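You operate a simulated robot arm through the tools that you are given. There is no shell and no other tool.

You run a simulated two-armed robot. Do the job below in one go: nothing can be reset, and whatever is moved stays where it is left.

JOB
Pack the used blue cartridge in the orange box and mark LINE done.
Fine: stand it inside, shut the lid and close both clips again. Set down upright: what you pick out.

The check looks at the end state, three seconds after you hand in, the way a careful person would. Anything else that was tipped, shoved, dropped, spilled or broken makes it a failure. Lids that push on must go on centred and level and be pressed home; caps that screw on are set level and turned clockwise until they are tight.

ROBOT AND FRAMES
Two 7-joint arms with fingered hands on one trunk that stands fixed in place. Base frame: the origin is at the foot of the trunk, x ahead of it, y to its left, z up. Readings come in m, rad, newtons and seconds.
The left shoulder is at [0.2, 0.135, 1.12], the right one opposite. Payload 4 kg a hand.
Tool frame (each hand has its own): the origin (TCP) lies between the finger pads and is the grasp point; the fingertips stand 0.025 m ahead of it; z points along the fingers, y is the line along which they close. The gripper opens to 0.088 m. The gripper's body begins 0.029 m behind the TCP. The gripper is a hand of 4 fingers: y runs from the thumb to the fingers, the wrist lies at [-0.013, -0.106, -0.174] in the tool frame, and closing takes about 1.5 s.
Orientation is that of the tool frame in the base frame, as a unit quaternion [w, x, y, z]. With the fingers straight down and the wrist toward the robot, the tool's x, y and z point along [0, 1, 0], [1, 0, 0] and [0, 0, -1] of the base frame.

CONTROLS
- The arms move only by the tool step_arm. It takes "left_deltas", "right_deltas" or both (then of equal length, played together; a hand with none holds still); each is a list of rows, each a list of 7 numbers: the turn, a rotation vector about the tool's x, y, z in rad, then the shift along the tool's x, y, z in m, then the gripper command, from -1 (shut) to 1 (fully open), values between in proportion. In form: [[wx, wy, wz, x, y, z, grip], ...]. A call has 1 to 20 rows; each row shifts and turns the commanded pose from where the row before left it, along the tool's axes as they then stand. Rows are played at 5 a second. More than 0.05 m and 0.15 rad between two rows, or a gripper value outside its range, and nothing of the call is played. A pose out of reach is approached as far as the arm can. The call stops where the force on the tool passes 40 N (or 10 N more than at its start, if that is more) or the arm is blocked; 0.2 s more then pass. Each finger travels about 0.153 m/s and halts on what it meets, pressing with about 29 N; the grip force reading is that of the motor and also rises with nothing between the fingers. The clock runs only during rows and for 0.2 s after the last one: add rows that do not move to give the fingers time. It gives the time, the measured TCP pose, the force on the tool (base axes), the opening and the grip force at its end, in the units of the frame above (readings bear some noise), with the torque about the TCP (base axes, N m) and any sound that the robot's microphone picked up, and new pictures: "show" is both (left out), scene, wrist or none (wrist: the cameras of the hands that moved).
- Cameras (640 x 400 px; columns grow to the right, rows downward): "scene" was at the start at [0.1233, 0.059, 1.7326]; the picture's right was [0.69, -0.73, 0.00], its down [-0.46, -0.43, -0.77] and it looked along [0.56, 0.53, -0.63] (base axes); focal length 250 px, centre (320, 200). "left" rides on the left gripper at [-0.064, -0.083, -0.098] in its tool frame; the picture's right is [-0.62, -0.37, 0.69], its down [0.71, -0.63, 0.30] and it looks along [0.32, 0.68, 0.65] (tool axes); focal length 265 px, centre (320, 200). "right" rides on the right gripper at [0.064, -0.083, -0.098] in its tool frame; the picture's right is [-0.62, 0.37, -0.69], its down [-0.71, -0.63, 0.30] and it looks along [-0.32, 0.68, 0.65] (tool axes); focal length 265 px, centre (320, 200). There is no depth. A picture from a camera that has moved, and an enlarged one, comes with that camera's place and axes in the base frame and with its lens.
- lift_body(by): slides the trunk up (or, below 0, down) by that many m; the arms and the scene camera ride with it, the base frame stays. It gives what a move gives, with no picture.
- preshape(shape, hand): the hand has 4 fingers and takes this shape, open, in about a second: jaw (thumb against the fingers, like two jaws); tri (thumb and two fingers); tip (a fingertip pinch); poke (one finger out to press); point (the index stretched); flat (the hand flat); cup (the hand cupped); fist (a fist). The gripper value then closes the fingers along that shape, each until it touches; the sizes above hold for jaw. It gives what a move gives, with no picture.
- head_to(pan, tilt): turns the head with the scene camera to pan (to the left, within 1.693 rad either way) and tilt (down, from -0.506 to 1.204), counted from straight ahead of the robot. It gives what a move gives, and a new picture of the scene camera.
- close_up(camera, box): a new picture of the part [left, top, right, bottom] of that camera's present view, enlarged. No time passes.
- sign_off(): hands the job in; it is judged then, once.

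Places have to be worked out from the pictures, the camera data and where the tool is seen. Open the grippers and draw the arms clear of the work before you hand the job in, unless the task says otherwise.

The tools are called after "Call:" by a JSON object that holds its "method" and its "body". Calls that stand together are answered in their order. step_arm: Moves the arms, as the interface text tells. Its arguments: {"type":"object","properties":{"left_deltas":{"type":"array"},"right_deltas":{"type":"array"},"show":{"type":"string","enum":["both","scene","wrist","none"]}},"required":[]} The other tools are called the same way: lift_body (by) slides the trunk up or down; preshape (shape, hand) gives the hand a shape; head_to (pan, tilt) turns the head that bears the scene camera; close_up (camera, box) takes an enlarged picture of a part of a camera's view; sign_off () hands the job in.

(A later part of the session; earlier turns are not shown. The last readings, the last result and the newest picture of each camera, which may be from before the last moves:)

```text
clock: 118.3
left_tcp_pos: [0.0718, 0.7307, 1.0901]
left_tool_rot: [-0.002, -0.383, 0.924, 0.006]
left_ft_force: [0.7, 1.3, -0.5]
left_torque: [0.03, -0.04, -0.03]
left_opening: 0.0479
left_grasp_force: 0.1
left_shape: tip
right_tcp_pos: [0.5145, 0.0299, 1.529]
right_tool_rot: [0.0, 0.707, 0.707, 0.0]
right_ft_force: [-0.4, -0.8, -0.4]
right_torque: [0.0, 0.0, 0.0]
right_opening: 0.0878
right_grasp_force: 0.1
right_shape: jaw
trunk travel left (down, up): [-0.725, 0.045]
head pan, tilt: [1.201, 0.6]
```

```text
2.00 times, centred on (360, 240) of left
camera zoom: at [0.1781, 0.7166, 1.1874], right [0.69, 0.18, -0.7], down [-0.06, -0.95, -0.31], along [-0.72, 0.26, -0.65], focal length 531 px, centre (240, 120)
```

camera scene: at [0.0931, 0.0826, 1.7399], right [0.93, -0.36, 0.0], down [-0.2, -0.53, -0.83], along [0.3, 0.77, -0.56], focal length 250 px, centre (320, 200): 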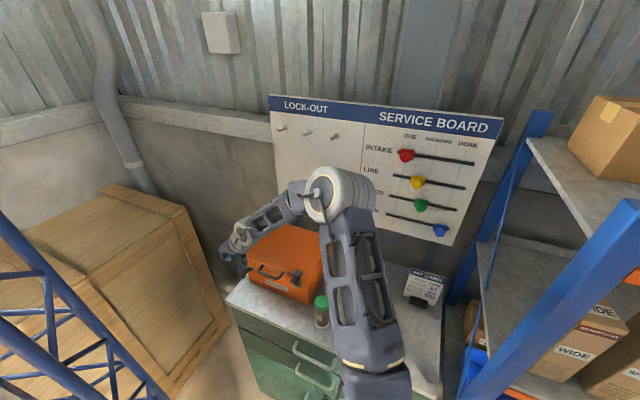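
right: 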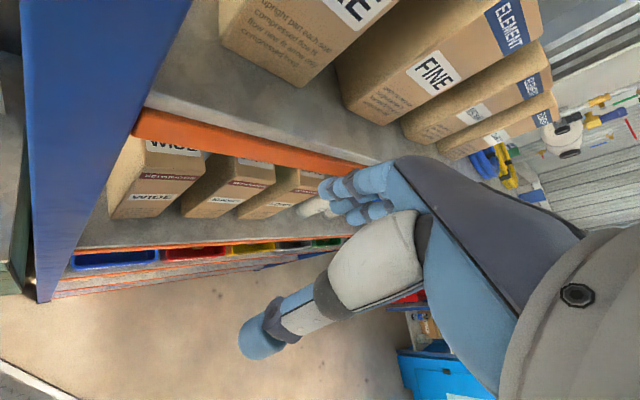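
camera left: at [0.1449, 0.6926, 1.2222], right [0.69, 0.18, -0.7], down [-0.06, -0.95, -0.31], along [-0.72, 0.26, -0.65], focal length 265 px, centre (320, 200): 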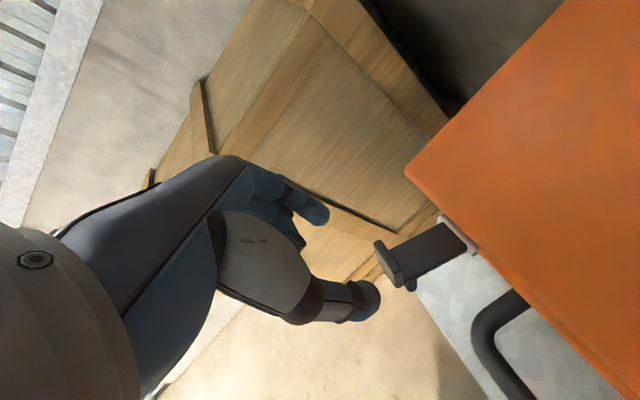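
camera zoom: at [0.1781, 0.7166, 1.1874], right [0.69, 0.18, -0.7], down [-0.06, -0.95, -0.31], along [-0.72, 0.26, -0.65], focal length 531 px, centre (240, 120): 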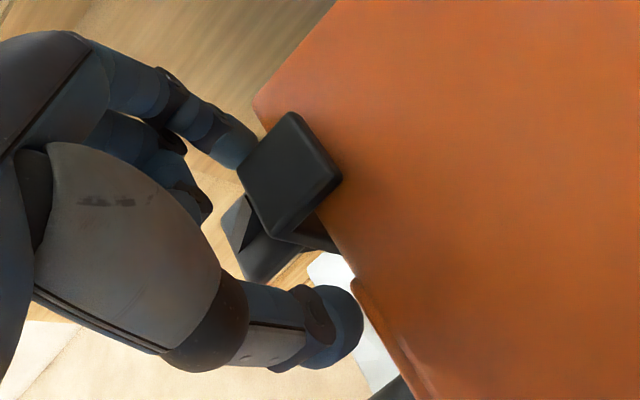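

The left clip stays shut. I rise straight up clear of the box and check the whole box.

Call:
{"method": "step_arm", "body": {"left_deltas": [[0, 0, 0, 0, 0, -0.03, 0.1], [0, 0, 0, 0, 0, -0.045, 0.1], [0, 0, 0, 0.02, -0.02, -0.045, 0.1], [0, 0, 0, 0.02, -0.04, -0.045, 0.1], [0, 0, 0, 0, -0.045, -0.04, 0.1], [0, 0, 0, 0, -0.045, -0.03, 0.1], [0, 0, 0, 0, -0.045, 0, 0.1], [0, 0, 0, 0, -0.045, 0, 0.1], [0, 0, 0, 0, -0.045, 0, 0.1], [0, 0, 0, 0, 0, 0, 0.1]], "show": "both"}}

Call:
{"method": "close_up", "body": {"camera": "scene", "box": [220, 200, 360, 320]}}

```text
refused: row 3 steps farther than a row can; nothing moved
```

```text
3.33 times, centred on (290, 260) of scene
camera zoom: at [0.0932, 0.0826, 1.7399], right [0.93, -0.36, 0.0], down [-0.2, -0.53, -0.83], along [0.3, 0.77, -0.56], focal length 833 px, centre (420, 0)
```

zoom: 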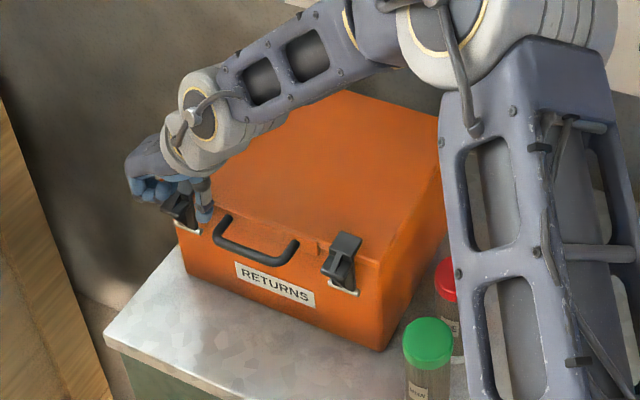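

That call exceeded the per-row limit; I repeat with smaller rows: up first, then right.

Call:
{"method": "step_arm", "body": {"left_deltas": [[0, 0, 0, 0, 0, -0.03, 0.1], [0, 0, 0, 0, 0, -0.045, 0.1], [0, 0, 0, 0.01, 0, -0.045, 0.1], [0, 0, 0, 0.01, 0, -0.045, 0.1], [0, 0, 0, 0.01, -0.03, -0.03, 0.1], [0, 0, 0, 0, -0.035, -0.03, 0.1], [0, 0, 0, 0, -0.045, 0, 0.1], [0, 0, 0, 0, -0.045, 0, 0.1], [0, 0, 0, 0, -0.045, 0, 0.1], [0, 0, 0, 0, -0.045, 0, 0.1], [0, 0, 0, 0, 0, 0, 0.1]], "show": "both"}}

Call:
{"method": "close_up", "body": {"camera": "scene", "box": [220, 200, 360, 320]}}

Call:
{"method": "close_up", "body": {"camera": "left", "box": [300, 100, 640, 400]}}

```text
clock: 120.7
left_tcp_pos: [0.2262, 0.5358, 1.3155]
left_tool_rot: [-0.003, -0.384, 0.924, 0.004]
left_ft_force: [0.1, 0.5, -0.3]
left_torque: [-0.01, -0.03, 0.01]
left_opening: 0.0479
left_grasp_force: 0.2
left_shape: tip
right_tcp_pos: [0.5152, 0.0294, 1.5292]
right_tool_rot: [0.0, 0.707, 0.708, 0.0]
right_ft_force: [-0.2, 0.3, 0.0]
right_torque: [0.04, -0.03, 0.01]
right_opening: 0.0874
right_grasp_force: 0.0
right_shape: jaw
trunk travel left (down, up): [-0.725, 0.045]
head pan, tilt: [1.201, 0.6]
camera scene: at [0.0932, 0.0825, 1.7399], right [0.93, -0.36, 0.0], down [-0.2, -0.53, -0.83], along [0.3, 0.77, -0.56], focal length 250 px, centre (320, 200)
camera left: at [0.3321, 0.5223, 1.4122], right [0.69, 0.18, -0.7], down [-0.06, -0.95, -0.31], along [-0.72, 0.26, -0.65], focal length 265 px, centre (320, 200)
```

scene: 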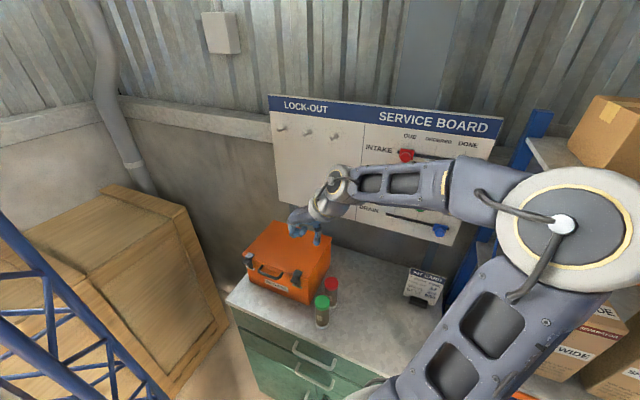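
left: 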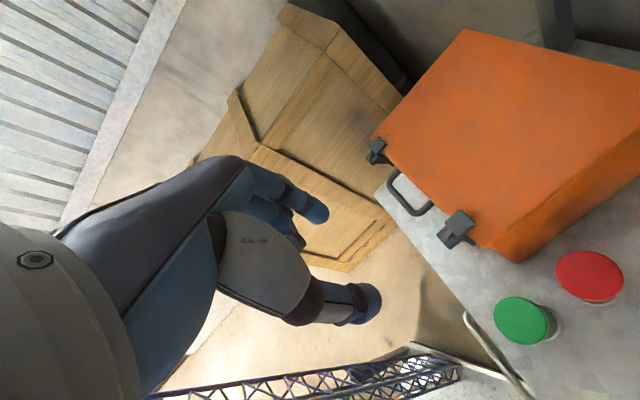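

```text
3.33 times, centred on (290, 260) of scene
camera zoom: at [0.0932, 0.0825, 1.7399], right [0.93, -0.36, 0.0], down [-0.2, -0.53, -0.83], along [0.3, 0.77, -0.56], focal length 833 px, centre (420, 0)
```

zoom: 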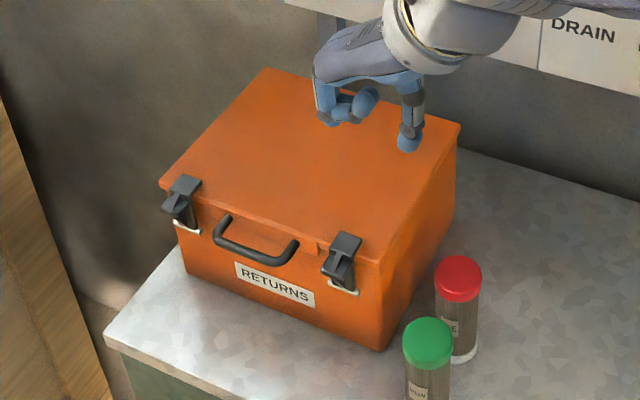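

```text
1.33 times, centred on (470, 250) of left
camera zoom: at [0.3321, 0.5223, 1.4122], right [0.69, 0.18, -0.7], down [-0.06, -0.95, -0.31], along [-0.72, 0.26, -0.65], focal length 354 px, centre (120, 133)
```

zoom: 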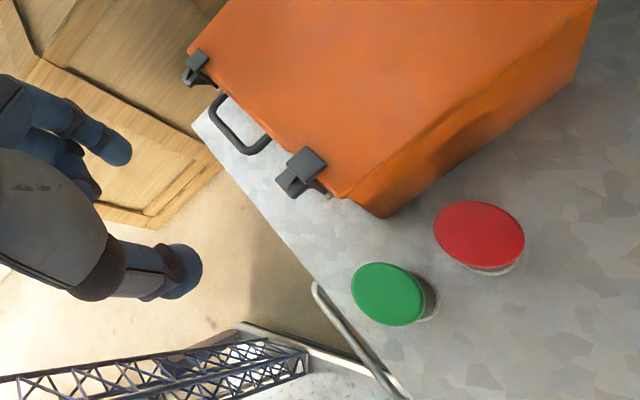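

The box is closed with both clips shut and in place, red and green cartridges untouched. Now the service board: I'll push the yellow LINE knob (v≈0.014, z≈1.36) right to DONE (v≈0.1125). I switch to poke, and turn the hand to face the board.

Call:
{"method": "step_arm", "body": {"left_deltas": [[0, 0, 0, 0, -0.04, -0.01, 0.1], [0, 0, 0, 0, -0.04, -0.01, 0.1], [0, 0, 0.143, 0, 0, 0, 0.1], [0, 0, 0.143, 0, 0, 0, 0.1], [0, 0, 0.143, 0, 0, 0, 0.1], [0, 0, 0.143, 0, 0, 0, 0.1], [0, 0, 0.143, 0, 0, 0, 0.1], [0, 0, 0.143, 0, 0, 0, 0.1], [0, 0, 0.143, 0, 0, 0, 0.1], [0, 0, 0.143, 0, 0, 0, 0.1], [0, 0, 0.143, 0, 0, 0, 0.1], [0, 0, 0.143, 0, 0, 0, 0.1], [0, 0, 0.141, 0, 0, 0, 0.1], [0, 0, 0, 0, 0, 0, 0.1]], "show": "none"}}

Call:
{"method": "preshape", "body": {"shape": "poke", "hand": "left"}}

Call:
{"method": "step_arm", "body": {"left_deltas": [[-0.14, 0, 0, 0, 0, 0, -1], [-0.14, 0, 0, 0, 0, 0, -1], [-0.14, 0, 0, 0, 0, 0, -1], [-0.14, 0, 0, 0, 0, 0, -1], [-0.14, 0, 0, 0, 0, 0, -1], [-0.14, 0, 0, 0, 0, 0, -1], [-0.14, 0, 0, 0, 0, 0, -1], [-0.14, 0, 0, 0, 0, 0, -1], [-0.14, 0, 0, 0, 0, 0, -1], [-0.14, 0, 0, 0, 0, 0, -1], [0, 0, 0, 0, 0, 0, -1]], "show": "both"}}

```text
clock: 123.7
left_tcp_pos: [0.2817, 0.4787, 1.3332]
left_tool_rot: [-0.005, 0.383, 0.924, 0.002]
left_ft_force: [0.2, -0.1, -0.3]
left_torque: [-0.02, 0.03, 0.03]
left_opening: 0.0481
left_grasp_force: 0.0
left_shape: tip
right_tcp_pos: [0.5143, 0.0286, 1.5289]
right_tool_rot: [0.0, 0.707, 0.707, 0.0]
right_ft_force: [-0.6, 0.4, 0.4]
right_torque: [0.01, 0.01, 0.0]
right_opening: 0.0879
right_grasp_force: 0.0
right_shape: jaw
trunk travel left (down, up): [-0.725, 0.045]
head pan, tilt: [1.201, 0.6]
```

```text
clock: 124.6
left_tcp_pos: [0.2816, 0.4792, 1.3326]
left_tool_rot: [-0.004, 0.381, 0.925, 0.001]
left_ft_force: [-0.5, 0.1, 0.3]
left_torque: [0.01, 0.01, -0.02]
left_opening: 0.0002
left_grasp_force: 0.1
left_shape: poke
right_tcp_pos: [0.5142, 0.0289, 1.5304]
right_tool_rot: [-0.001, 0.707, 0.707, 0.0]
right_ft_force: [-0.4, -0.6, -0.3]
right_torque: [0.01, 0.02, 0.02]
right_opening: 0.0874
right_grasp_force: 0.1
right_shape: jaw
trunk travel left (down, up): [-0.725, 0.045]
head pan, tilt: [1.201, 0.6]
```

```text
clock: 127.0
left_tcp_pos: [0.2978, 0.5201, 1.3926]
left_tool_rot: [0.242, 0.295, 0.705, 0.597]
left_ft_force: [-0.4, 0.4, -0.3]
left_torque: [-0.03, 0.02, -0.02]
left_opening: 0.0
left_grasp_force: 0.0
left_shape: poke
left hand out of reach, approached as far as the arm can: row 5, 6, 7, 8, 9, 10
right_tcp_pos: [0.5151, 0.0291, 1.5296]
right_tool_rot: [0.0, 0.706, 0.708, 0.0]
right_ft_force: [0.9, -0.1, -0.2]
right_torque: [-0.01, 0.05, 0.0]
right_opening: 0.0875
right_grasp_force: 0.0
right_shape: jaw
trunk travel left (down, up): [-0.725, 0.045]
head pan, tilt: [1.201, 0.6]
camera scene: at [0.0934, 0.0826, 1.7399], right [0.93, -0.36, 0.0], down [-0.2, -0.53, -0.82], along [0.3, 0.77, -0.57], focal length 250 px, centre (320, 200)
camera left: at [0.265, 0.3966, 1.326], right [0.87, 0.0, -0.49], down [-0.37, 0.65, -0.66], along [0.31, 0.76, 0.57], focal length 265 px, centre (320, 200)
```

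scene: 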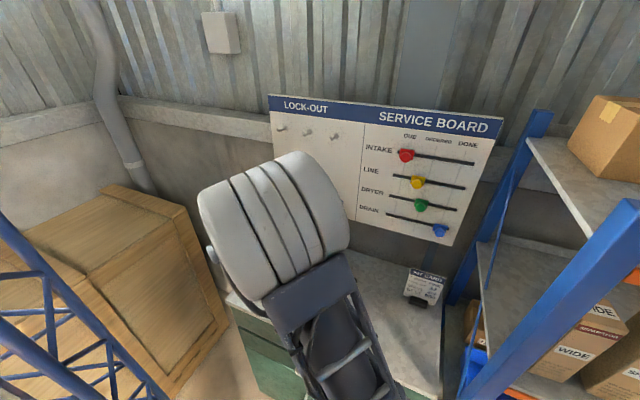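
left: 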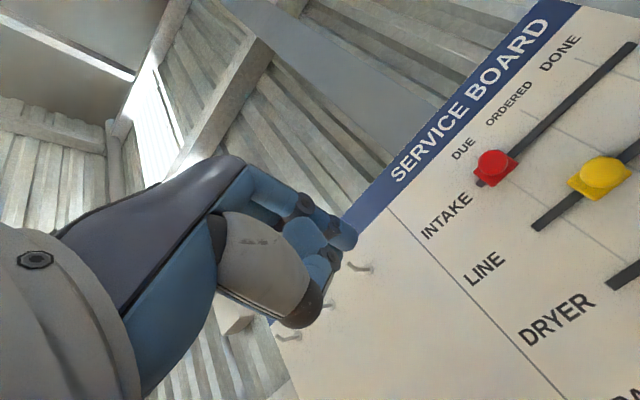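

The left camera now shows the board well: yellow knob at v≈0.013, z≈1.358. I move the hand right, to just left of the yellow knob's column, still well back from the board.

Call:
{"method": "step_arm", "body": {"left_deltas": [[0, 0, 0, -0.0314, -0.0068, 0.0138, -1], [0, 0, 0, -0.0314, -0.0068, 0.0138, -1], [0, 0, 0, -0.0314, -0.0068, 0.0138, -1], [0, 0, 0, -0.0313, -0.0066, 0.0138, -1], [0, 0, 0, 0, 0, 0, -1]], "show": "both"}}

Call:
{"method": "close_up", "body": {"camera": "scene", "box": [340, 110, 500, 250]}}

```text
clock: 128.2
left_tcp_pos: [0.3974, 0.5123, 1.4196]
left_tool_rot: [0.243, 0.296, 0.707, 0.595]
left_ft_force: [0.3, 0.2, -0.1]
left_torque: [-0.02, 0.0, -0.02]
left_opening: 0.0
left_grasp_force: 0.1
left_shape: poke
left hand out of reach, approached as far as the arm can: row 1, 2, 3, 4
right_tcp_pos: [0.5141, 0.0292, 1.5288]
right_tool_rot: [0.001, 0.707, 0.707, 0.0]
right_ft_force: [0.7, 0.2, 0.0]
right_torque: [0.01, 0.01, 0.0]
right_opening: 0.0874
right_grasp_force: 0.0
right_shape: jaw
trunk travel left (down, up): [-0.725, 0.045]
head pan, tilt: [1.201, 0.6]
camera scene: at [0.0932, 0.0825, 1.7399], right [0.93, -0.36, 0.0], down [-0.2, -0.53, -0.83], along [0.3, 0.77, -0.56], focal length 250 px, centre (320, 200)
camera left: at [0.364, 0.3887, 1.3527], right [0.87, 0.0, -0.49], down [-0.37, 0.64, -0.67], along [0.31, 0.76, 0.56], focal length 265 px, centre (320, 200)
```

scene: 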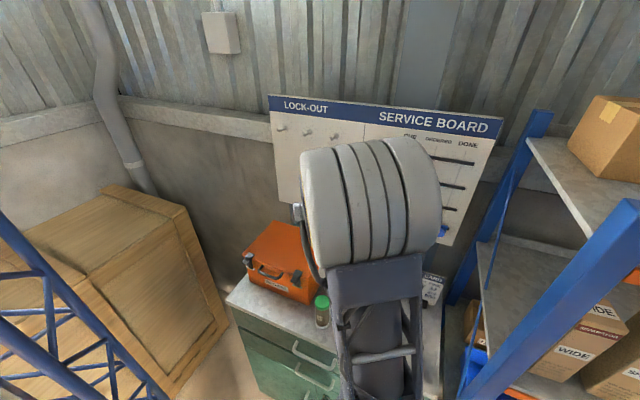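
left: 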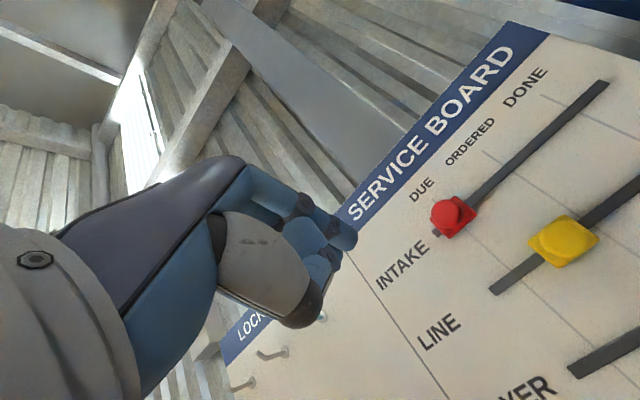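

```text
2.86 times, centred on (420, 180) of scene
camera zoom: at [0.0932, 0.0825, 1.7399], right [0.93, -0.36, 0.0], down [-0.2, -0.53, -0.83], along [0.3, 0.77, -0.56], focal length 714 px, centre (34, 257)
```

zoom: 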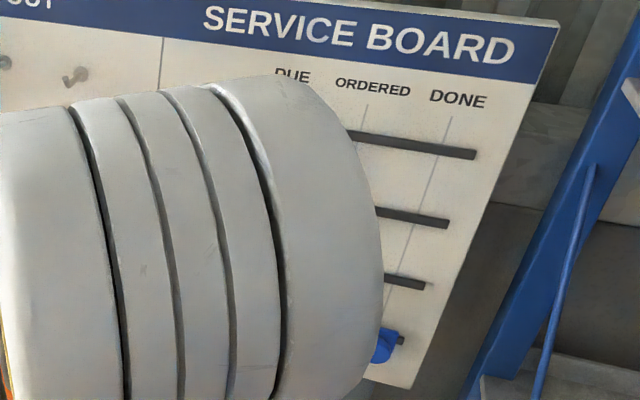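

The arm was near its inner limit; moving outward frees it. I advance toward the board while lowering to the LINE row, staying left of the yellow knob.

Call:
{"method": "step_arm", "body": {"left_deltas": [[0, 0, 0, -0.0124, -0.0114, 0.0265, -1], [0, 0, 0, -0.0124, -0.0114, 0.0265, -1], [0, 0, 0, -0.0124, -0.0114, 0.0265, -1], [0, 0, 0, -0.0123, -0.0114, 0.0265, -1], [0, 0, 0, 0, 0, 0, -1]], "show": "both"}}

Call:
{"method": "close_up", "body": {"camera": "left", "box": [280, 150, 560, 370]}}

```text
clock: 129.4
left_tcp_pos: [0.4298, 0.4981, 1.4334]
left_tool_rot: [0.243, 0.296, 0.707, 0.595]
left_ft_force: [-0.5, 0.0, 0.2]
left_torque: [0.02, 0.02, -0.01]
left_opening: 0.0
left_grasp_force: 0.1
left_shape: poke
left hand out of reach, approached as far as the arm can: row 1, 2, 3, 4
right_tcp_pos: [0.514, 0.0285, 1.5293]
right_tool_rot: [0.0, 0.707, 0.708, 0.0]
right_ft_force: [-0.3, -0.2, -0.2]
right_torque: [0.03, 0.02, -0.01]
right_opening: 0.0873
right_grasp_force: 0.1
right_shape: jaw
trunk travel left (down, up): [-0.725, 0.045]
head pan, tilt: [1.201, 0.6]
camera scene: at [0.0932, 0.0825, 1.7399], right [0.93, -0.36, 0.0], down [-0.2, -0.53, -0.83], along [0.3, 0.77, -0.56], focal length 250 px, centre (320, 200)
camera left: at [0.3967, 0.3742, 1.3676], right [0.87, 0.0, -0.49], down [-0.37, 0.64, -0.67], along [0.31, 0.76, 0.56], focal length 265 px, centre (320, 200)
```

scene: 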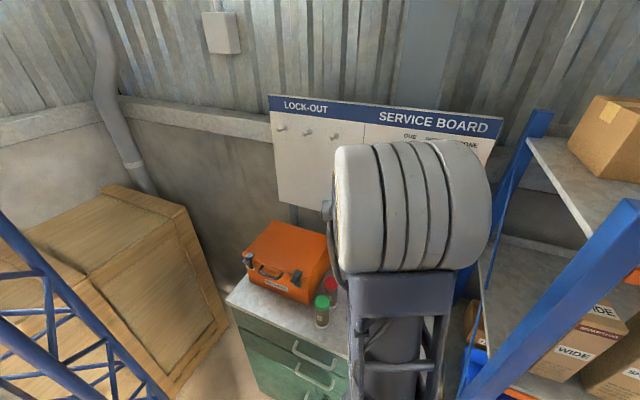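
left: 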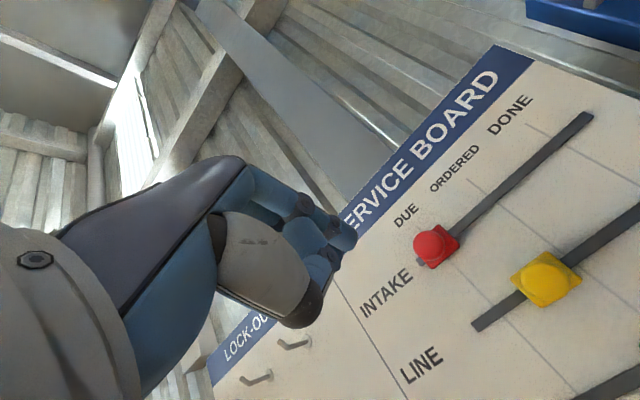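

```text
1.82 times, centred on (420, 260) of left
camera zoom: at [0.3967, 0.3742, 1.3676], right [0.87, 0.0, -0.49], down [-0.37, 0.64, -0.67], along [0.31, 0.76, 0.56], focal length 483 px, centre (138, 91)
```

zoom: 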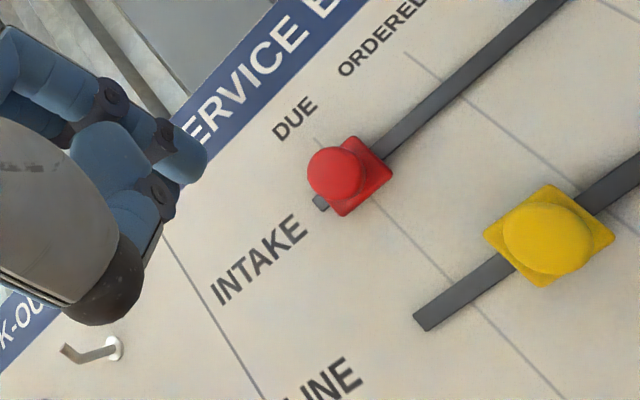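

The near-horizontal pose is beyond the arm's limits here. I reduce the tilt to about 50° and use the stretched "point" finger, which keeps the knuckles farther from the red knob.

Call:
{"method": "step_arm", "body": {"left_deltas": [[0.13, 0, 0, 0, 0, -0.005, -1], [0.13, 0, 0, 0, 0, -0.005, -1], [0.13, 0, 0, 0, 0, -0.005, -1], [0.13, 0, 0, 0, 0, -0.005, -1], [0, 0, 0, 0, 0, 0, -1]], "show": "none"}}

Call:
{"method": "preshape", "body": {"shape": "point", "hand": "left"}}

Call:
{"method": "close_up", "body": {"camera": "left", "box": [0, 0, 640, 400]}}

Call:
{"method": "close_up", "body": {"camera": "left", "box": [200, 120, 440, 330]}}

```text
clock: 130.6
left_tcp_pos: [0.4162, 0.4838, 1.4408]
left_tool_rot: [0.157, 0.348, 0.836, 0.394]
left_ft_force: [-0.6, -0.2, 0.0]
left_torque: [-0.04, 0.02, 0.01]
left_opening: 0.0001
left_grasp_force: 0.1
left_shape: poke
right_tcp_pos: [0.5143, 0.0295, 1.5289]
right_tool_rot: [-0.001, 0.707, 0.707, 0.0]
right_ft_force: [0.2, -0.6, -0.5]
right_torque: [-0.03, 0.0, 0.0]
right_opening: 0.0877
right_grasp_force: 0.0
right_shape: jaw
trunk travel left (down, up): [-0.725, 0.045]
head pan, tilt: [1.201, 0.6]
```

```text
clock: 131.5
left_tcp_pos: [0.4172, 0.484, 1.4419]
left_tool_rot: [0.158, 0.348, 0.836, 0.395]
left_ft_force: [0.1, 0.6, 0.1]
left_torque: [0.0, -0.02, -0.03]
left_opening: 0.0001
left_grasp_force: 0.1
left_shape: point
right_tcp_pos: [0.5149, 0.0299, 1.5286]
right_tool_rot: [0.0, 0.707, 0.707, 0.001]
right_ft_force: [0.6, 0.2, 0.0]
right_torque: [0.0, 0.0, 0.01]
right_opening: 0.0877
right_grasp_force: 0.2
right_shape: jaw
trunk travel left (down, up): [-0.725, 0.045]
head pan, tilt: [1.201, 0.6]
```

```text
1.00 times, centred on (320, 200) of left (not enlarged: the box is as wide or as high as the picture)
camera zoom: at [0.3719, 0.347, 1.4384], right [0.64, -0.22, -0.73], down [-0.63, 0.39, -0.67], along [0.43, 0.89, 0.11], focal length 265 px, centre (320, 200)
```

zoom: 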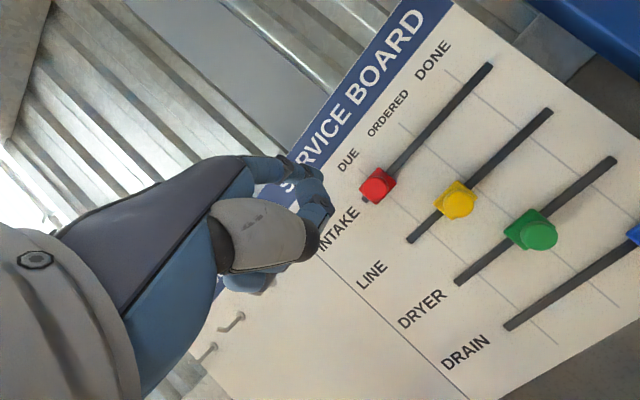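

```text
1.90 times, centred on (320, 225) of left
camera zoom: at [0.3719, 0.347, 1.4384], right [0.64, -0.22, -0.73], down [-0.63, 0.39, -0.67], along [0.43, 0.89, 0.11], focal length 506 px, centre (320, 152)
```

zoom: 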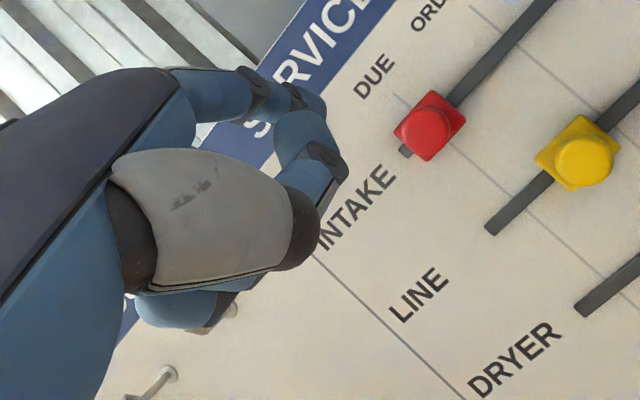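

In "point" the index is stretched as the top-most part of the hand (tip about 44 mm above the TCP line), so the rest stays lower and farther from the red knob. I approach along the finger direction toward the spot just left of the yellow knob.

Call:
{"method": "step_arm", "body": {"left_deltas": [[0, 0, 0, -0.001, 0.005, 0.035, -1], [0, 0, 0, -0.001, 0.005, 0.035, -1], [0, 0, 0, 0, 0.005, 0.035, -1], [0, 0, 0, 0, 0.005, 0.035, -1], [0, 0, 0, 0, 0, 0, -1]], "show": "both"}}

Call:
{"method": "close_up", "body": {"camera": "left", "box": [240, 80, 480, 290]}}

Call:
{"method": "close_up", "body": {"camera": "scene", "box": [350, 110, 510, 250]}}

```text
clock: 132.7
left_tcp_pos: [0.4907, 0.5585, 1.3771]
left_tool_rot: [0.17, 0.343, 0.833, 0.4]
left_ft_force: [0.1, 0.4, -0.2]
left_torque: [0.0, -0.03, -0.01]
left_opening: 0.0002
left_grasp_force: 0.0
left_shape: point
right_tcp_pos: [0.5044, 0.0253, 1.5341]
right_tool_rot: [0.002, 0.706, 0.708, 0.002]
right_ft_force: [0.3, 0.8, -0.5]
right_torque: [-0.01, 0.0, 0.04]
right_opening: 0.0877
right_grasp_force: 0.2
right_shape: jaw
trunk travel left (down, up): [-0.725, 0.045]
head pan, tilt: [1.201, 0.6]
camera scene: at [0.0793, 0.0784, 1.7417], right [0.93, -0.36, 0.01], down [-0.2, -0.52, -0.83], along [0.3, 0.77, -0.56], focal length 250 px, centre (320, 200)
camera left: at [0.446, 0.4228, 1.3721], right [0.66, -0.22, -0.71], down [-0.61, 0.39, -0.69], along [0.43, 0.89, 0.13], focal length 265 px, centre (320, 200)
```

scene: 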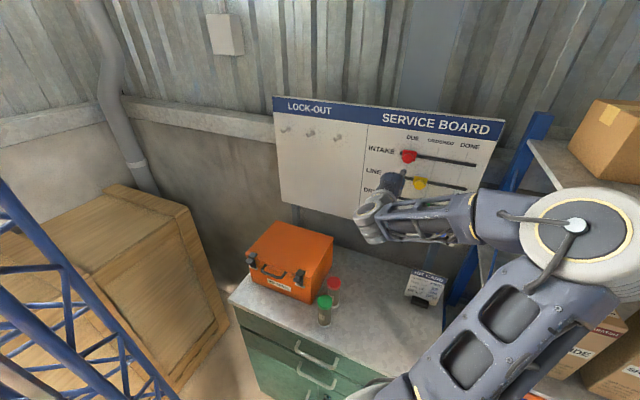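
left: 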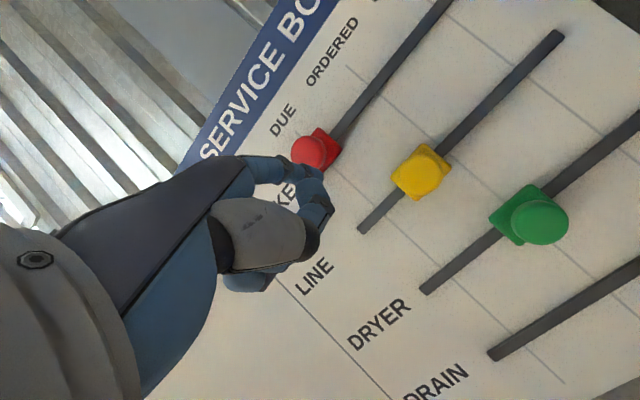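

```text
1.90 times, centred on (360, 185) of left
camera zoom: at [0.446, 0.4228, 1.3721], right [0.66, -0.22, -0.71], down [-0.61, 0.39, -0.69], along [0.43, 0.89, 0.13], focal length 506 px, centre (244, 229)
```

zoom: 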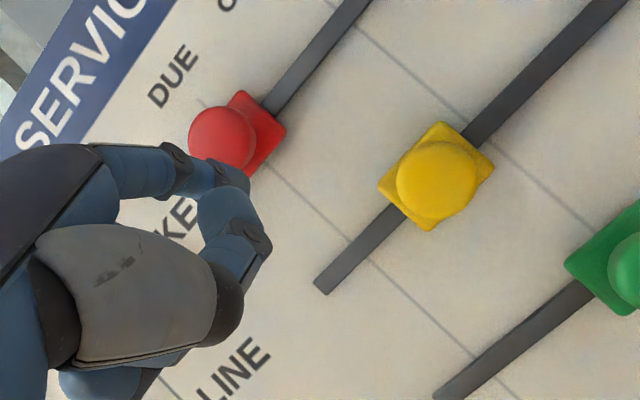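

```text
2.86 times, centred on (430, 180) of scene
camera zoom: at [0.0793, 0.0784, 1.7417], right [0.93, -0.36, 0.01], down [-0.2, -0.52, -0.83], along [0.3, 0.77, -0.56], focal length 714 px, centre (6, 257)
```

zoom: 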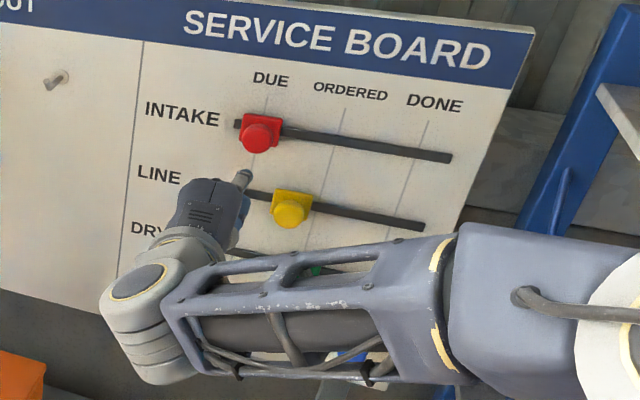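

The scene camera and right hand readings shifted by over 1 cm: the elbow has swung out to the right and may be leaning on something. I check without moving: one idle row and a look at the elbow/shelf area.

Call:
{"method": "close_up", "body": {"camera": "scene", "box": [440, 100, 640, 400]}}

Call:
{"method": "step_arm", "body": {"left_deltas": [[0, 0, 0, 0, 0, 0, -1]], "show": "scene"}}

```text
1.33 times, centred on (540, 250) of scene
camera zoom: at [0.0793, 0.0784, 1.7417], right [0.93, -0.36, 0.01], down [-0.2, -0.52, -0.83], along [0.3, 0.77, -0.56], focal length 333 px, centre (27, 133)
```

zoom: 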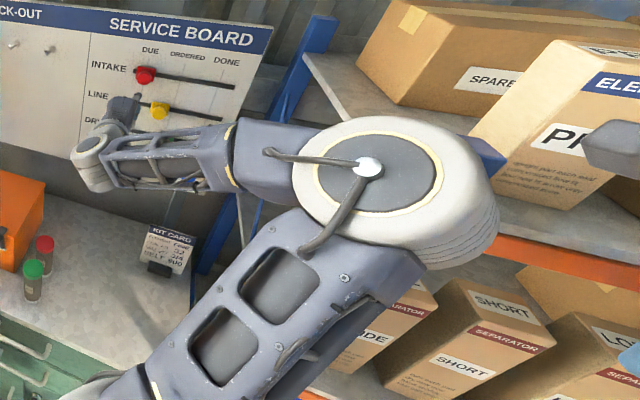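

```text
clock: 133.1
left_tcp_pos: [0.4895, 0.558, 1.3758]
left_tool_rot: [0.17, 0.343, 0.833, 0.4]
left_ft_force: [-0.9, -0.3, -0.7]
left_torque: [-0.01, 0.0, 0.03]
left_opening: 0.0
left_grasp_force: 0.1
left_shape: point
right_tcp_pos: [0.5042, 0.0241, 1.5335]
right_tool_rot: [0.001, 0.707, 0.707, 0.003]
right_ft_force: [0.2, 0.4, 0.3]
right_torque: [0.01, 0.0, 0.0]
right_opening: 0.0877
right_grasp_force: 0.2
right_shape: jaw
trunk travel left (down, up): [-0.725, 0.045]
head pan, tilt: [1.201, 0.6]
camera scene: at [0.0798, 0.0786, 1.7407], right [0.93, -0.36, 0.01], down [-0.2, -0.52, -0.83], along [0.3, 0.77, -0.56], focal length 250 px, centre (320, 200)
```

scene: 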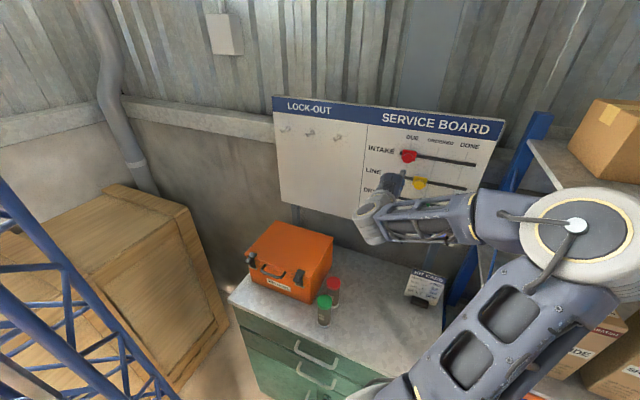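

The deflection persists, so the elbow is pressing on the shelf post. I back the hand off along the same path right away.

Call:
{"method": "step_arm", "body": {"left_deltas": [[0, 0, 0, 0, -0.005, -0.03, -1], [0, 0, 0, 0, -0.005, -0.03, -1], [0, 0, 0, 0, 0, 0, -1]], "show": "scene"}}

```text
clock: 133.9
left_tcp_pos: [0.4641, 0.5252, 1.3968]
left_tool_rot: [0.157, 0.347, 0.836, 0.395]
left_ft_force: [0.1, -1.1, -0.4]
left_torque: [-0.01, -0.01, -0.03]
left_opening: 0.0003
left_grasp_force: 0.1
left_shape: point
right_tcp_pos: [0.5132, 0.0297, 1.5316]
right_tool_rot: [0.001, 0.707, 0.707, 0.0]
right_ft_force: [-0.3, 0.7, 0.2]
right_torque: [0.02, -0.05, 0.01]
right_opening: 0.0878
right_grasp_force: 0.1
right_shape: jaw
trunk travel left (down, up): [-0.725, 0.045]
head pan, tilt: [1.201, 0.6]
camera scene: at [0.0942, 0.0823, 1.7401], right [0.93, -0.36, 0.0], down [-0.2, -0.53, -0.83], along [0.3, 0.77, -0.56], focal length 250 px, centre (320, 200)
```

scene: 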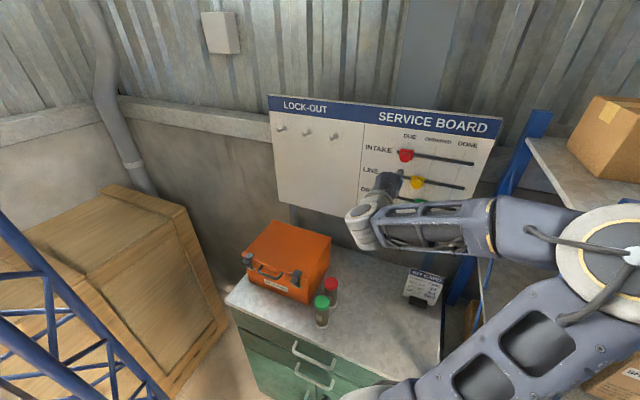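

The contact is gone (camera and right hand back to their usual readings) and the shelf items look unchanged. To keep the elbow in, I'll retreat the hand up and left, then lower the trunk so the arm reaches up to the board more stretched.

Call:
{"method": "step_arm", "body": {"left_deltas": [[0, 0, 0, 0.014, 0.0007, -0.027, -1], [0, 0, 0, 0.014, 0.0007, -0.027, -1], [0, 0, 0, 0.014, 0.0007, -0.027, -1], [0, 0, 0, 0.015, 0.0007, -0.027, -1], [0, 0, 0, 0, 0, 0, -1]], "show": "scene"}}

Call:
{"method": "close_up", "body": {"camera": "scene", "box": [400, 60, 640, 400]}}

```text
clock: 135.1
left_tcp_pos: [0.3694, 0.5089, 1.4689]
left_tool_rot: [0.159, 0.348, 0.835, 0.395]
left_ft_force: [0.1, -0.5, 0.0]
left_torque: [-0.02, -0.01, 0.01]
left_opening: 0.0
left_grasp_force: 0.1
left_shape: point
right_tcp_pos: [0.5136, 0.0282, 1.5302]
right_tool_rot: [0.0, 0.707, 0.707, -0.001]
right_ft_force: [-0.1, 0.3, -0.4]
right_torque: [-0.01, -0.01, -0.01]
right_opening: 0.0878
right_grasp_force: 0.1
right_shape: jaw
trunk travel left (down, up): [-0.725, 0.045]
head pan, tilt: [1.201, 0.6]
camera scene: at [0.0931, 0.0826, 1.7399], right [0.93, -0.36, 0.0], down [-0.2, -0.53, -0.83], along [0.3, 0.77, -0.56], focal length 250 px, centre (320, 200)
```

scene: 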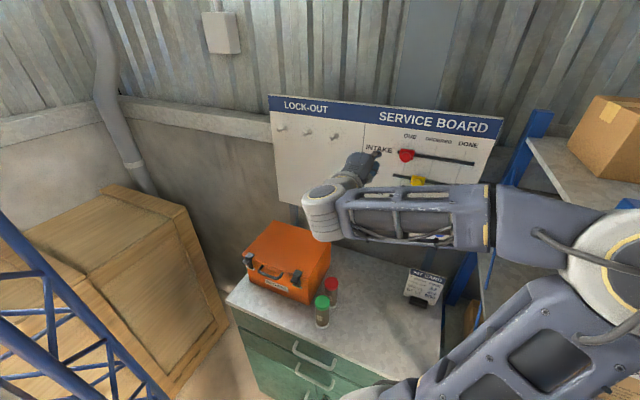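

```text
1.18 times, centred on (520, 230) of scene
camera zoom: at [0.0931, 0.0826, 1.7399], right [0.93, -0.36, 0.0], down [-0.2, -0.53, -0.83], along [0.3, 0.77, -0.56], focal length 294 px, centre (85, 165)
```

zoom: 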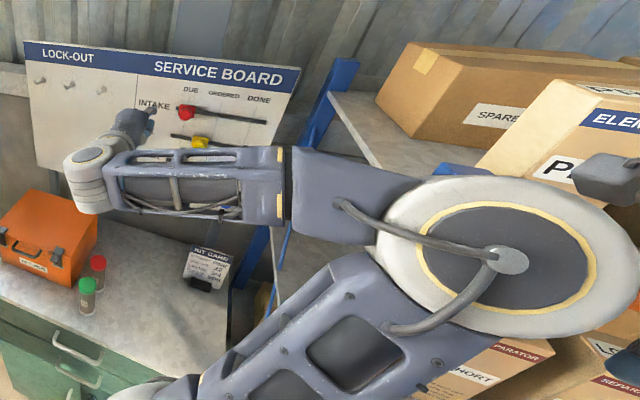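

The elbow is still out to the right near the shelf. I take the hand left over the box, where the arm earlier held its elbow up and left, before changing trunk height.

Call:
{"method": "step_arm", "body": {"left_deltas": [[0, 0, 0, 0.033, -0.003, -0.004, -1], [0, 0, 0, 0.033, -0.003, -0.004, -1], [0, 0, 0, 0.033, -0.003, -0.004, -1], [0, 0, 0, 0.033, -0.003, -0.004, -1], [0, 0, 0, 0.033, -0.003, -0.004, -1], [0, 0, 0, 0.033, -0.003, -0.004, -1], [0, 0, 0, 0.033, -0.003, -0.004, -1], [0, 0, 0, 0, 0, 0, -1]], "show": "scene"}}

```text
clock: 136.9
left_tcp_pos: [0.1823, 0.649, 1.474]
left_tool_rot: [0.158, 0.348, 0.836, 0.395]
left_ft_force: [-0.1, 0.7, 0.2]
left_torque: [0.04, 0.01, 0.02]
left_opening: 0.0001
left_grasp_force: 0.2
left_shape: point
right_tcp_pos: [0.5147, 0.0292, 1.5297]
right_tool_rot: [0.0, 0.706, 0.708, 0.0]
right_ft_force: [-0.8, 0.0, 0.7]
right_torque: [0.02, 0.0, 0.01]
right_opening: 0.0878
right_grasp_force: 0.0
right_shape: jaw
trunk travel left (down, up): [-0.725, 0.045]
head pan, tilt: [1.201, 0.6]
camera scene: at [0.0931, 0.0826, 1.7399], right [0.93, -0.36, 0.0], down [-0.2, -0.53, -0.83], along [0.3, 0.77, -0.56], focal length 250 px, centre (320, 200)
```

scene: 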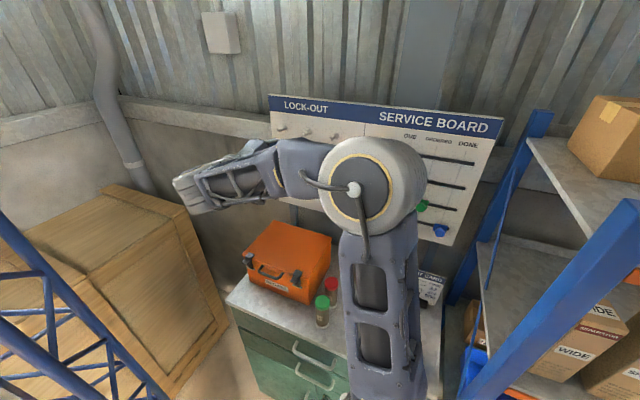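

Elbow is back in the middle. With everything clear below (hand at z≈1.47 above the box), I lower the trunk by 0.22 m.

Call:
{"method": "lift_body", "body": {"by": -0.1}}

Call:
{"method": "close_up", "body": {"camera": "scene", "box": [0, 0, 640, 400]}}

```text
clock: 138.3
left_tcp_pos: [0.1817, 0.6482, 1.3733]
left_tool_rot: [0.158, 0.348, 0.836, 0.395]
left_ft_force: [0.3, 0.0, 0.0]
left_torque: [-0.01, 0.01, -0.01]
left_opening: 0.0
left_grasp_force: 0.0
left_shape: point
right_tcp_pos: [0.5139, 0.0292, 1.4301]
right_tool_rot: [-0.001, 0.707, 0.707, 0.0]
right_ft_force: [1.3, 0.5, 0.5]
right_torque: [0.05, -0.01, -0.02]
right_opening: 0.0876
right_grasp_force: 0.1
right_shape: jaw
trunk travel left (down, up): [-0.625, 0.145]
head pan, tilt: [1.201, 0.6]
```

```text
1.00 times, centred on (320, 200) of scene (not enlarged: the box is as wide or as high as the picture)
camera zoom: at [0.0931, 0.0826, 1.64], right [0.93, -0.36, 0.0], down [-0.2, -0.53, -0.83], along [0.3, 0.77, -0.56], focal length 250 px, centre (320, 200)
```

zoom: 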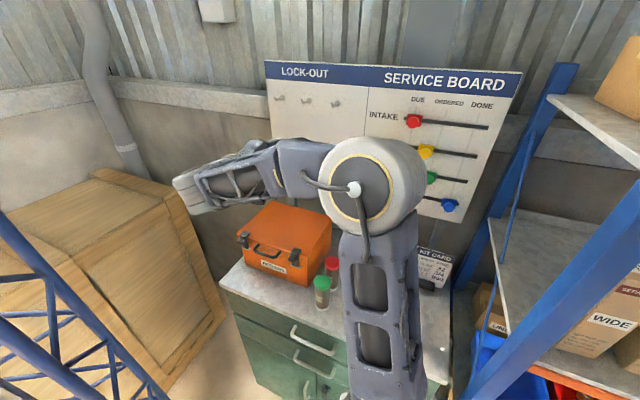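

Lowered 0.1 m without contact. I check the right hand's surroundings before lowering more.

Call:
{"method": "close_up", "body": {"camera": "right", "box": [0, 0, 640, 400]}}

```text
1.00 times, centred on (320, 200) of right (not enlarged: the box is as wide or as high as the picture)
camera zoom: at [0.4309, 0.093, 1.5282], right [0.37, -0.62, 0.69], down [-0.63, -0.71, -0.3], along [0.68, -0.32, -0.65], focal length 265 px, centre (320, 200)
```

zoom: 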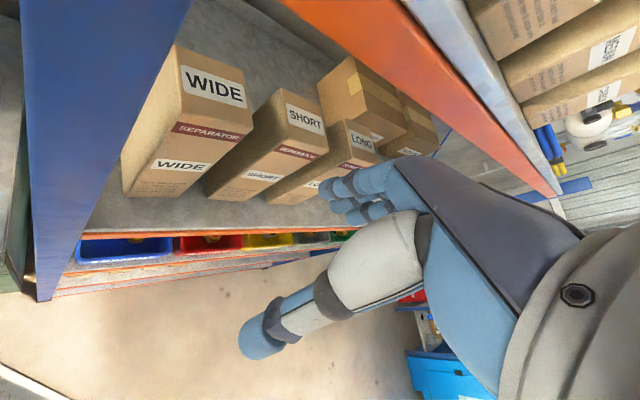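

The right hand is well in front of the shelf with free space below. I lower another 0.1 m.

Call:
{"method": "lift_body", "body": {"by": -0.1}}

Call:
{"method": "close_up", "body": {"camera": "scene", "box": [0, 0, 640, 400]}}

```text
clock: 139.6
left_tcp_pos: [0.1823, 0.6494, 1.2738]
left_tool_rot: [0.158, 0.348, 0.836, 0.394]
left_ft_force: [-0.2, 0.1, -1.2]
left_torque: [-0.01, -0.01, 0.03]
left_opening: 0.0
left_grasp_force: 0.1
left_shape: point
right_tcp_pos: [0.5142, 0.0298, 1.3288]
right_tool_rot: [0.0, 0.707, 0.707, 0.0]
right_ft_force: [0.8, 1.1, -0.5]
right_torque: [-0.03, 0.02, 0.0]
right_opening: 0.088
right_grasp_force: 0.1
right_shape: jaw
trunk travel left (down, up): [-0.525, 0.245]
head pan, tilt: [1.201, 0.6]
```

```text
1.00 times, centred on (320, 200) of scene (not enlarged: the box is as wide or as high as the picture)
camera zoom: at [0.0931, 0.0826, 1.54], right [0.93, -0.36, 0.0], down [-0.2, -0.53, -0.83], along [0.3, 0.77, -0.56], focal length 250 px, centre (320, 200)
```

zoom: 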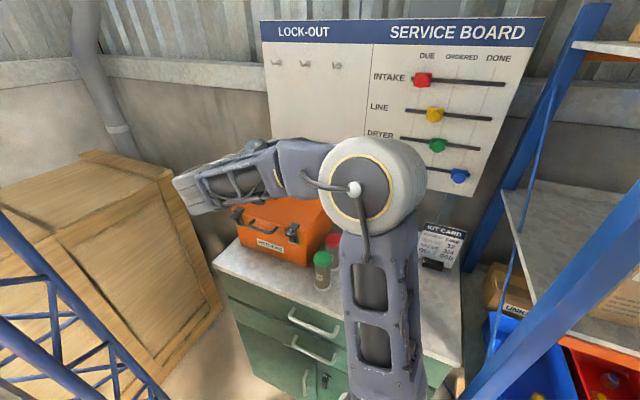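

Now the camera sees the board nearly front-on. I zoom in to re-measure the knobs and columns.

Call:
{"method": "close_up", "body": {"camera": "scene", "box": [360, 20, 550, 200]}}

Call:
{"method": "close_up", "body": {"camera": "scene", "box": [220, 180, 350, 300]}}

```text
2.22 times, centred on (455, 110) of scene
camera zoom: at [0.0931, 0.0826, 1.54], right [0.93, -0.36, 0.0], down [-0.2, -0.53, -0.83], along [0.3, 0.77, -0.56], focal length 555 px, centre (20, 400)
```

zoom: 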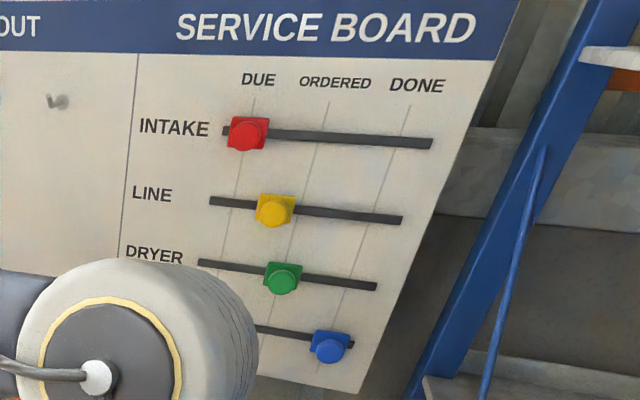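

```text
3.33 times, centred on (285, 240) of scene
camera zoom: at [0.0931, 0.0826, 1.54], right [0.93, -0.36, 0.0], down [-0.2, -0.53, -0.83], along [0.3, 0.77, -0.56], focal length 833 px, centre (437, 67)
```

zoom: 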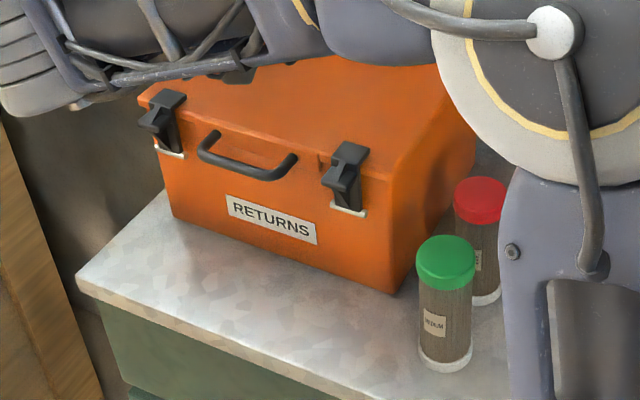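

Re-measured: yellow knob v≈0.014, z≈1.356, DONE position v≈0.115; the box with both clips looks right. I raise the hand and bring it to the right, in front of the board but still back from it, watching the elbow.

Call:
{"method": "step_arm", "body": {"left_deltas": [[0, 0, 0, -0.03, 0.0179, -0.0031, -1], [0, 0, 0, -0.03, 0.0179, -0.0031, -1], [0, 0, 0, -0.03, 0.0179, -0.0031, -1], [0, 0, 0, -0.03, 0.0179, -0.0031, -1], [0, 0, 0, -0.03, 0.0179, -0.0031, -1], [0, 0, 0, -0.03, 0.0179, -0.0031, -1], [0, 0, 0, 0, 0, 0, -1]], "show": "both"}}

```text
clock: 141.2
left_tcp_pos: [0.35, 0.5579, 1.3673]
left_tool_rot: [0.158, 0.348, 0.836, 0.395]
left_ft_force: [0.3, -0.1, 0.1]
left_torque: [0.02, 0.0, 0.04]
left_opening: 0.0
left_grasp_force: 0.1
left_shape: point
right_tcp_pos: [0.514, 0.0287, 1.3298]
right_tool_rot: [0.0, 0.707, 0.707, 0.0]
right_ft_force: [0.3, 0.4, 0.4]
right_torque: [0.0, 0.03, 0.02]
right_opening: 0.0876
right_grasp_force: 0.1
right_shape: jaw
trunk travel left (down, up): [-0.525, 0.245]
head pan, tilt: [1.201, 0.6]
camera scene: at [0.0931, 0.0826, 1.5399], right [0.93, -0.36, 0.0], down [-0.2, -0.53, -0.83], along [0.3, 0.77, -0.56], focal length 250 px, centre (320, 200)
camera left: at [0.305, 0.4224, 1.364], right [0.64, -0.22, -0.73], down [-0.63, 0.39, -0.67], along [0.43, 0.89, 0.11], focal length 265 px, centre (320, 200)
```

scene: 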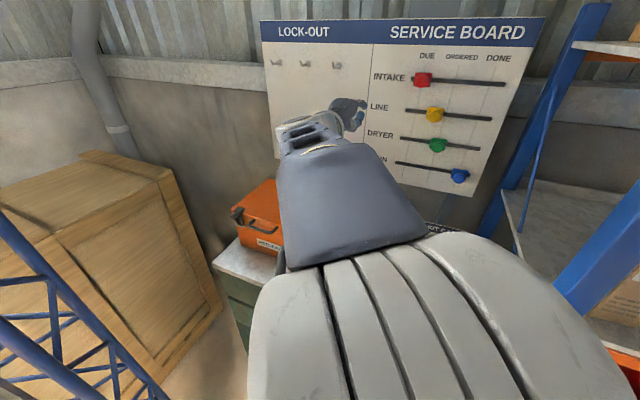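
left: 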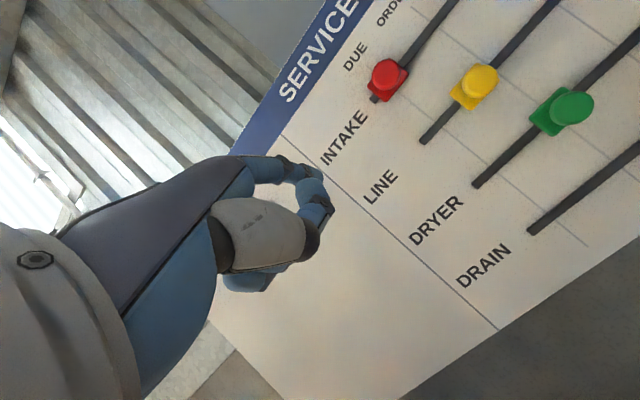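

Good posture now: elbow low and central. I continue toward the board to about 10 cm from it.

Call:
{"method": "step_arm", "body": {"left_deltas": [[0, 0, 0, -0.0218, 0.0162, 0.0184, -1], [0, 0, 0, -0.0218, 0.0162, 0.0184, -1], [0, 0, 0, -0.0218, 0.0162, 0.0184, -1], [0, 0, 0, -0.0218, 0.0162, 0.0184, -1], [0, 0, 0, 0, 0, 0, -1]], "show": "both"}}

Call:
{"method": "close_up", "body": {"camera": "scene", "box": [340, 40, 500, 160]}}

Call:
{"method": "close_up", "body": {"camera": "left", "box": [240, 80, 480, 290]}}

```text
clock: 142.4
left_tcp_pos: [0.4805, 0.5641, 1.3664]
left_tool_rot: [0.159, 0.347, 0.835, 0.396]
left_ft_force: [0.0, -0.4, -0.6]
left_torque: [0.0, 0.0, -0.03]
left_opening: 0.0
left_grasp_force: 0.1
left_shape: point
right_tcp_pos: [0.514, 0.0294, 1.3303]
right_tool_rot: [0.0, 0.707, 0.707, 0.0]
right_ft_force: [0.0, 0.5, 0.1]
right_torque: [0.0, 0.01, 0.02]
right_opening: 0.0873
right_grasp_force: 0.1
right_shape: jaw
trunk travel left (down, up): [-0.525, 0.245]
head pan, tilt: [1.201, 0.6]
camera scene: at [0.0931, 0.0825, 1.5399], right [0.93, -0.36, 0.0], down [-0.2, -0.53, -0.83], along [0.3, 0.77, -0.56], focal length 250 px, centre (320, 200)
camera left: at [0.4351, 0.4288, 1.3636], right [0.64, -0.22, -0.73], down [-0.63, 0.39, -0.67], along [0.43, 0.89, 0.11], focal length 265 px, centre (320, 200)
```

scene: 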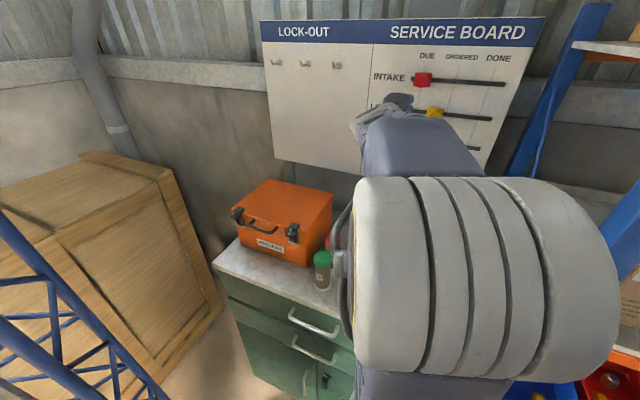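
left: 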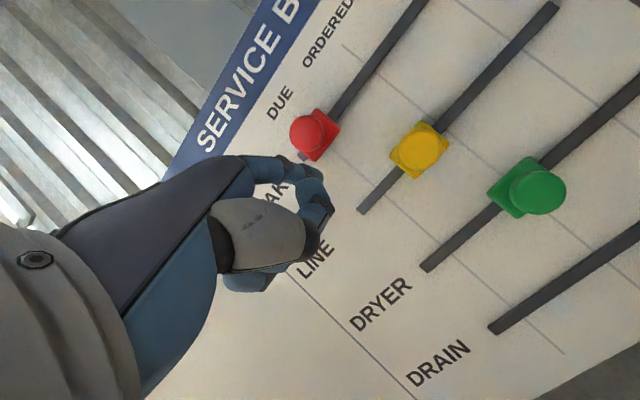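

```text
3.33 times, centred on (420, 100) of scene
camera zoom: at [0.0931, 0.0825, 1.5399], right [0.93, -0.36, 0.0], down [-0.2, -0.53, -0.83], along [0.3, 0.77, -0.56], focal length 833 px, centre (-13, 533)
```

zoom: 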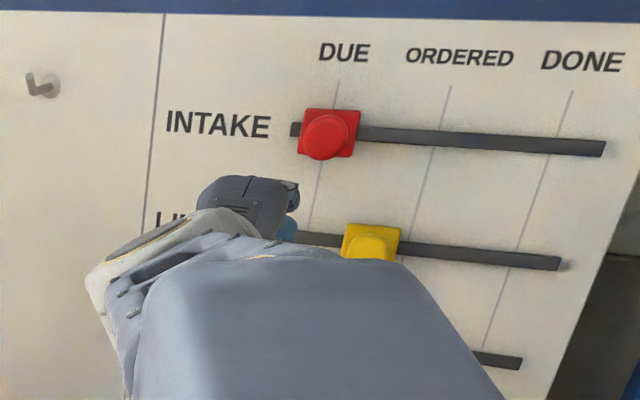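

```text
1.90 times, centred on (360, 185) of left
camera zoom: at [0.4351, 0.4288, 1.3636], right [0.64, -0.22, -0.73], down [-0.63, 0.39, -0.67], along [0.43, 0.89, 0.11], focal length 506 px, centre (244, 229)
```

zoom: 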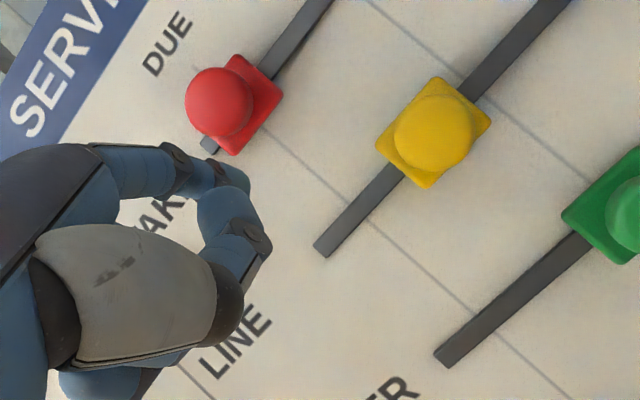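

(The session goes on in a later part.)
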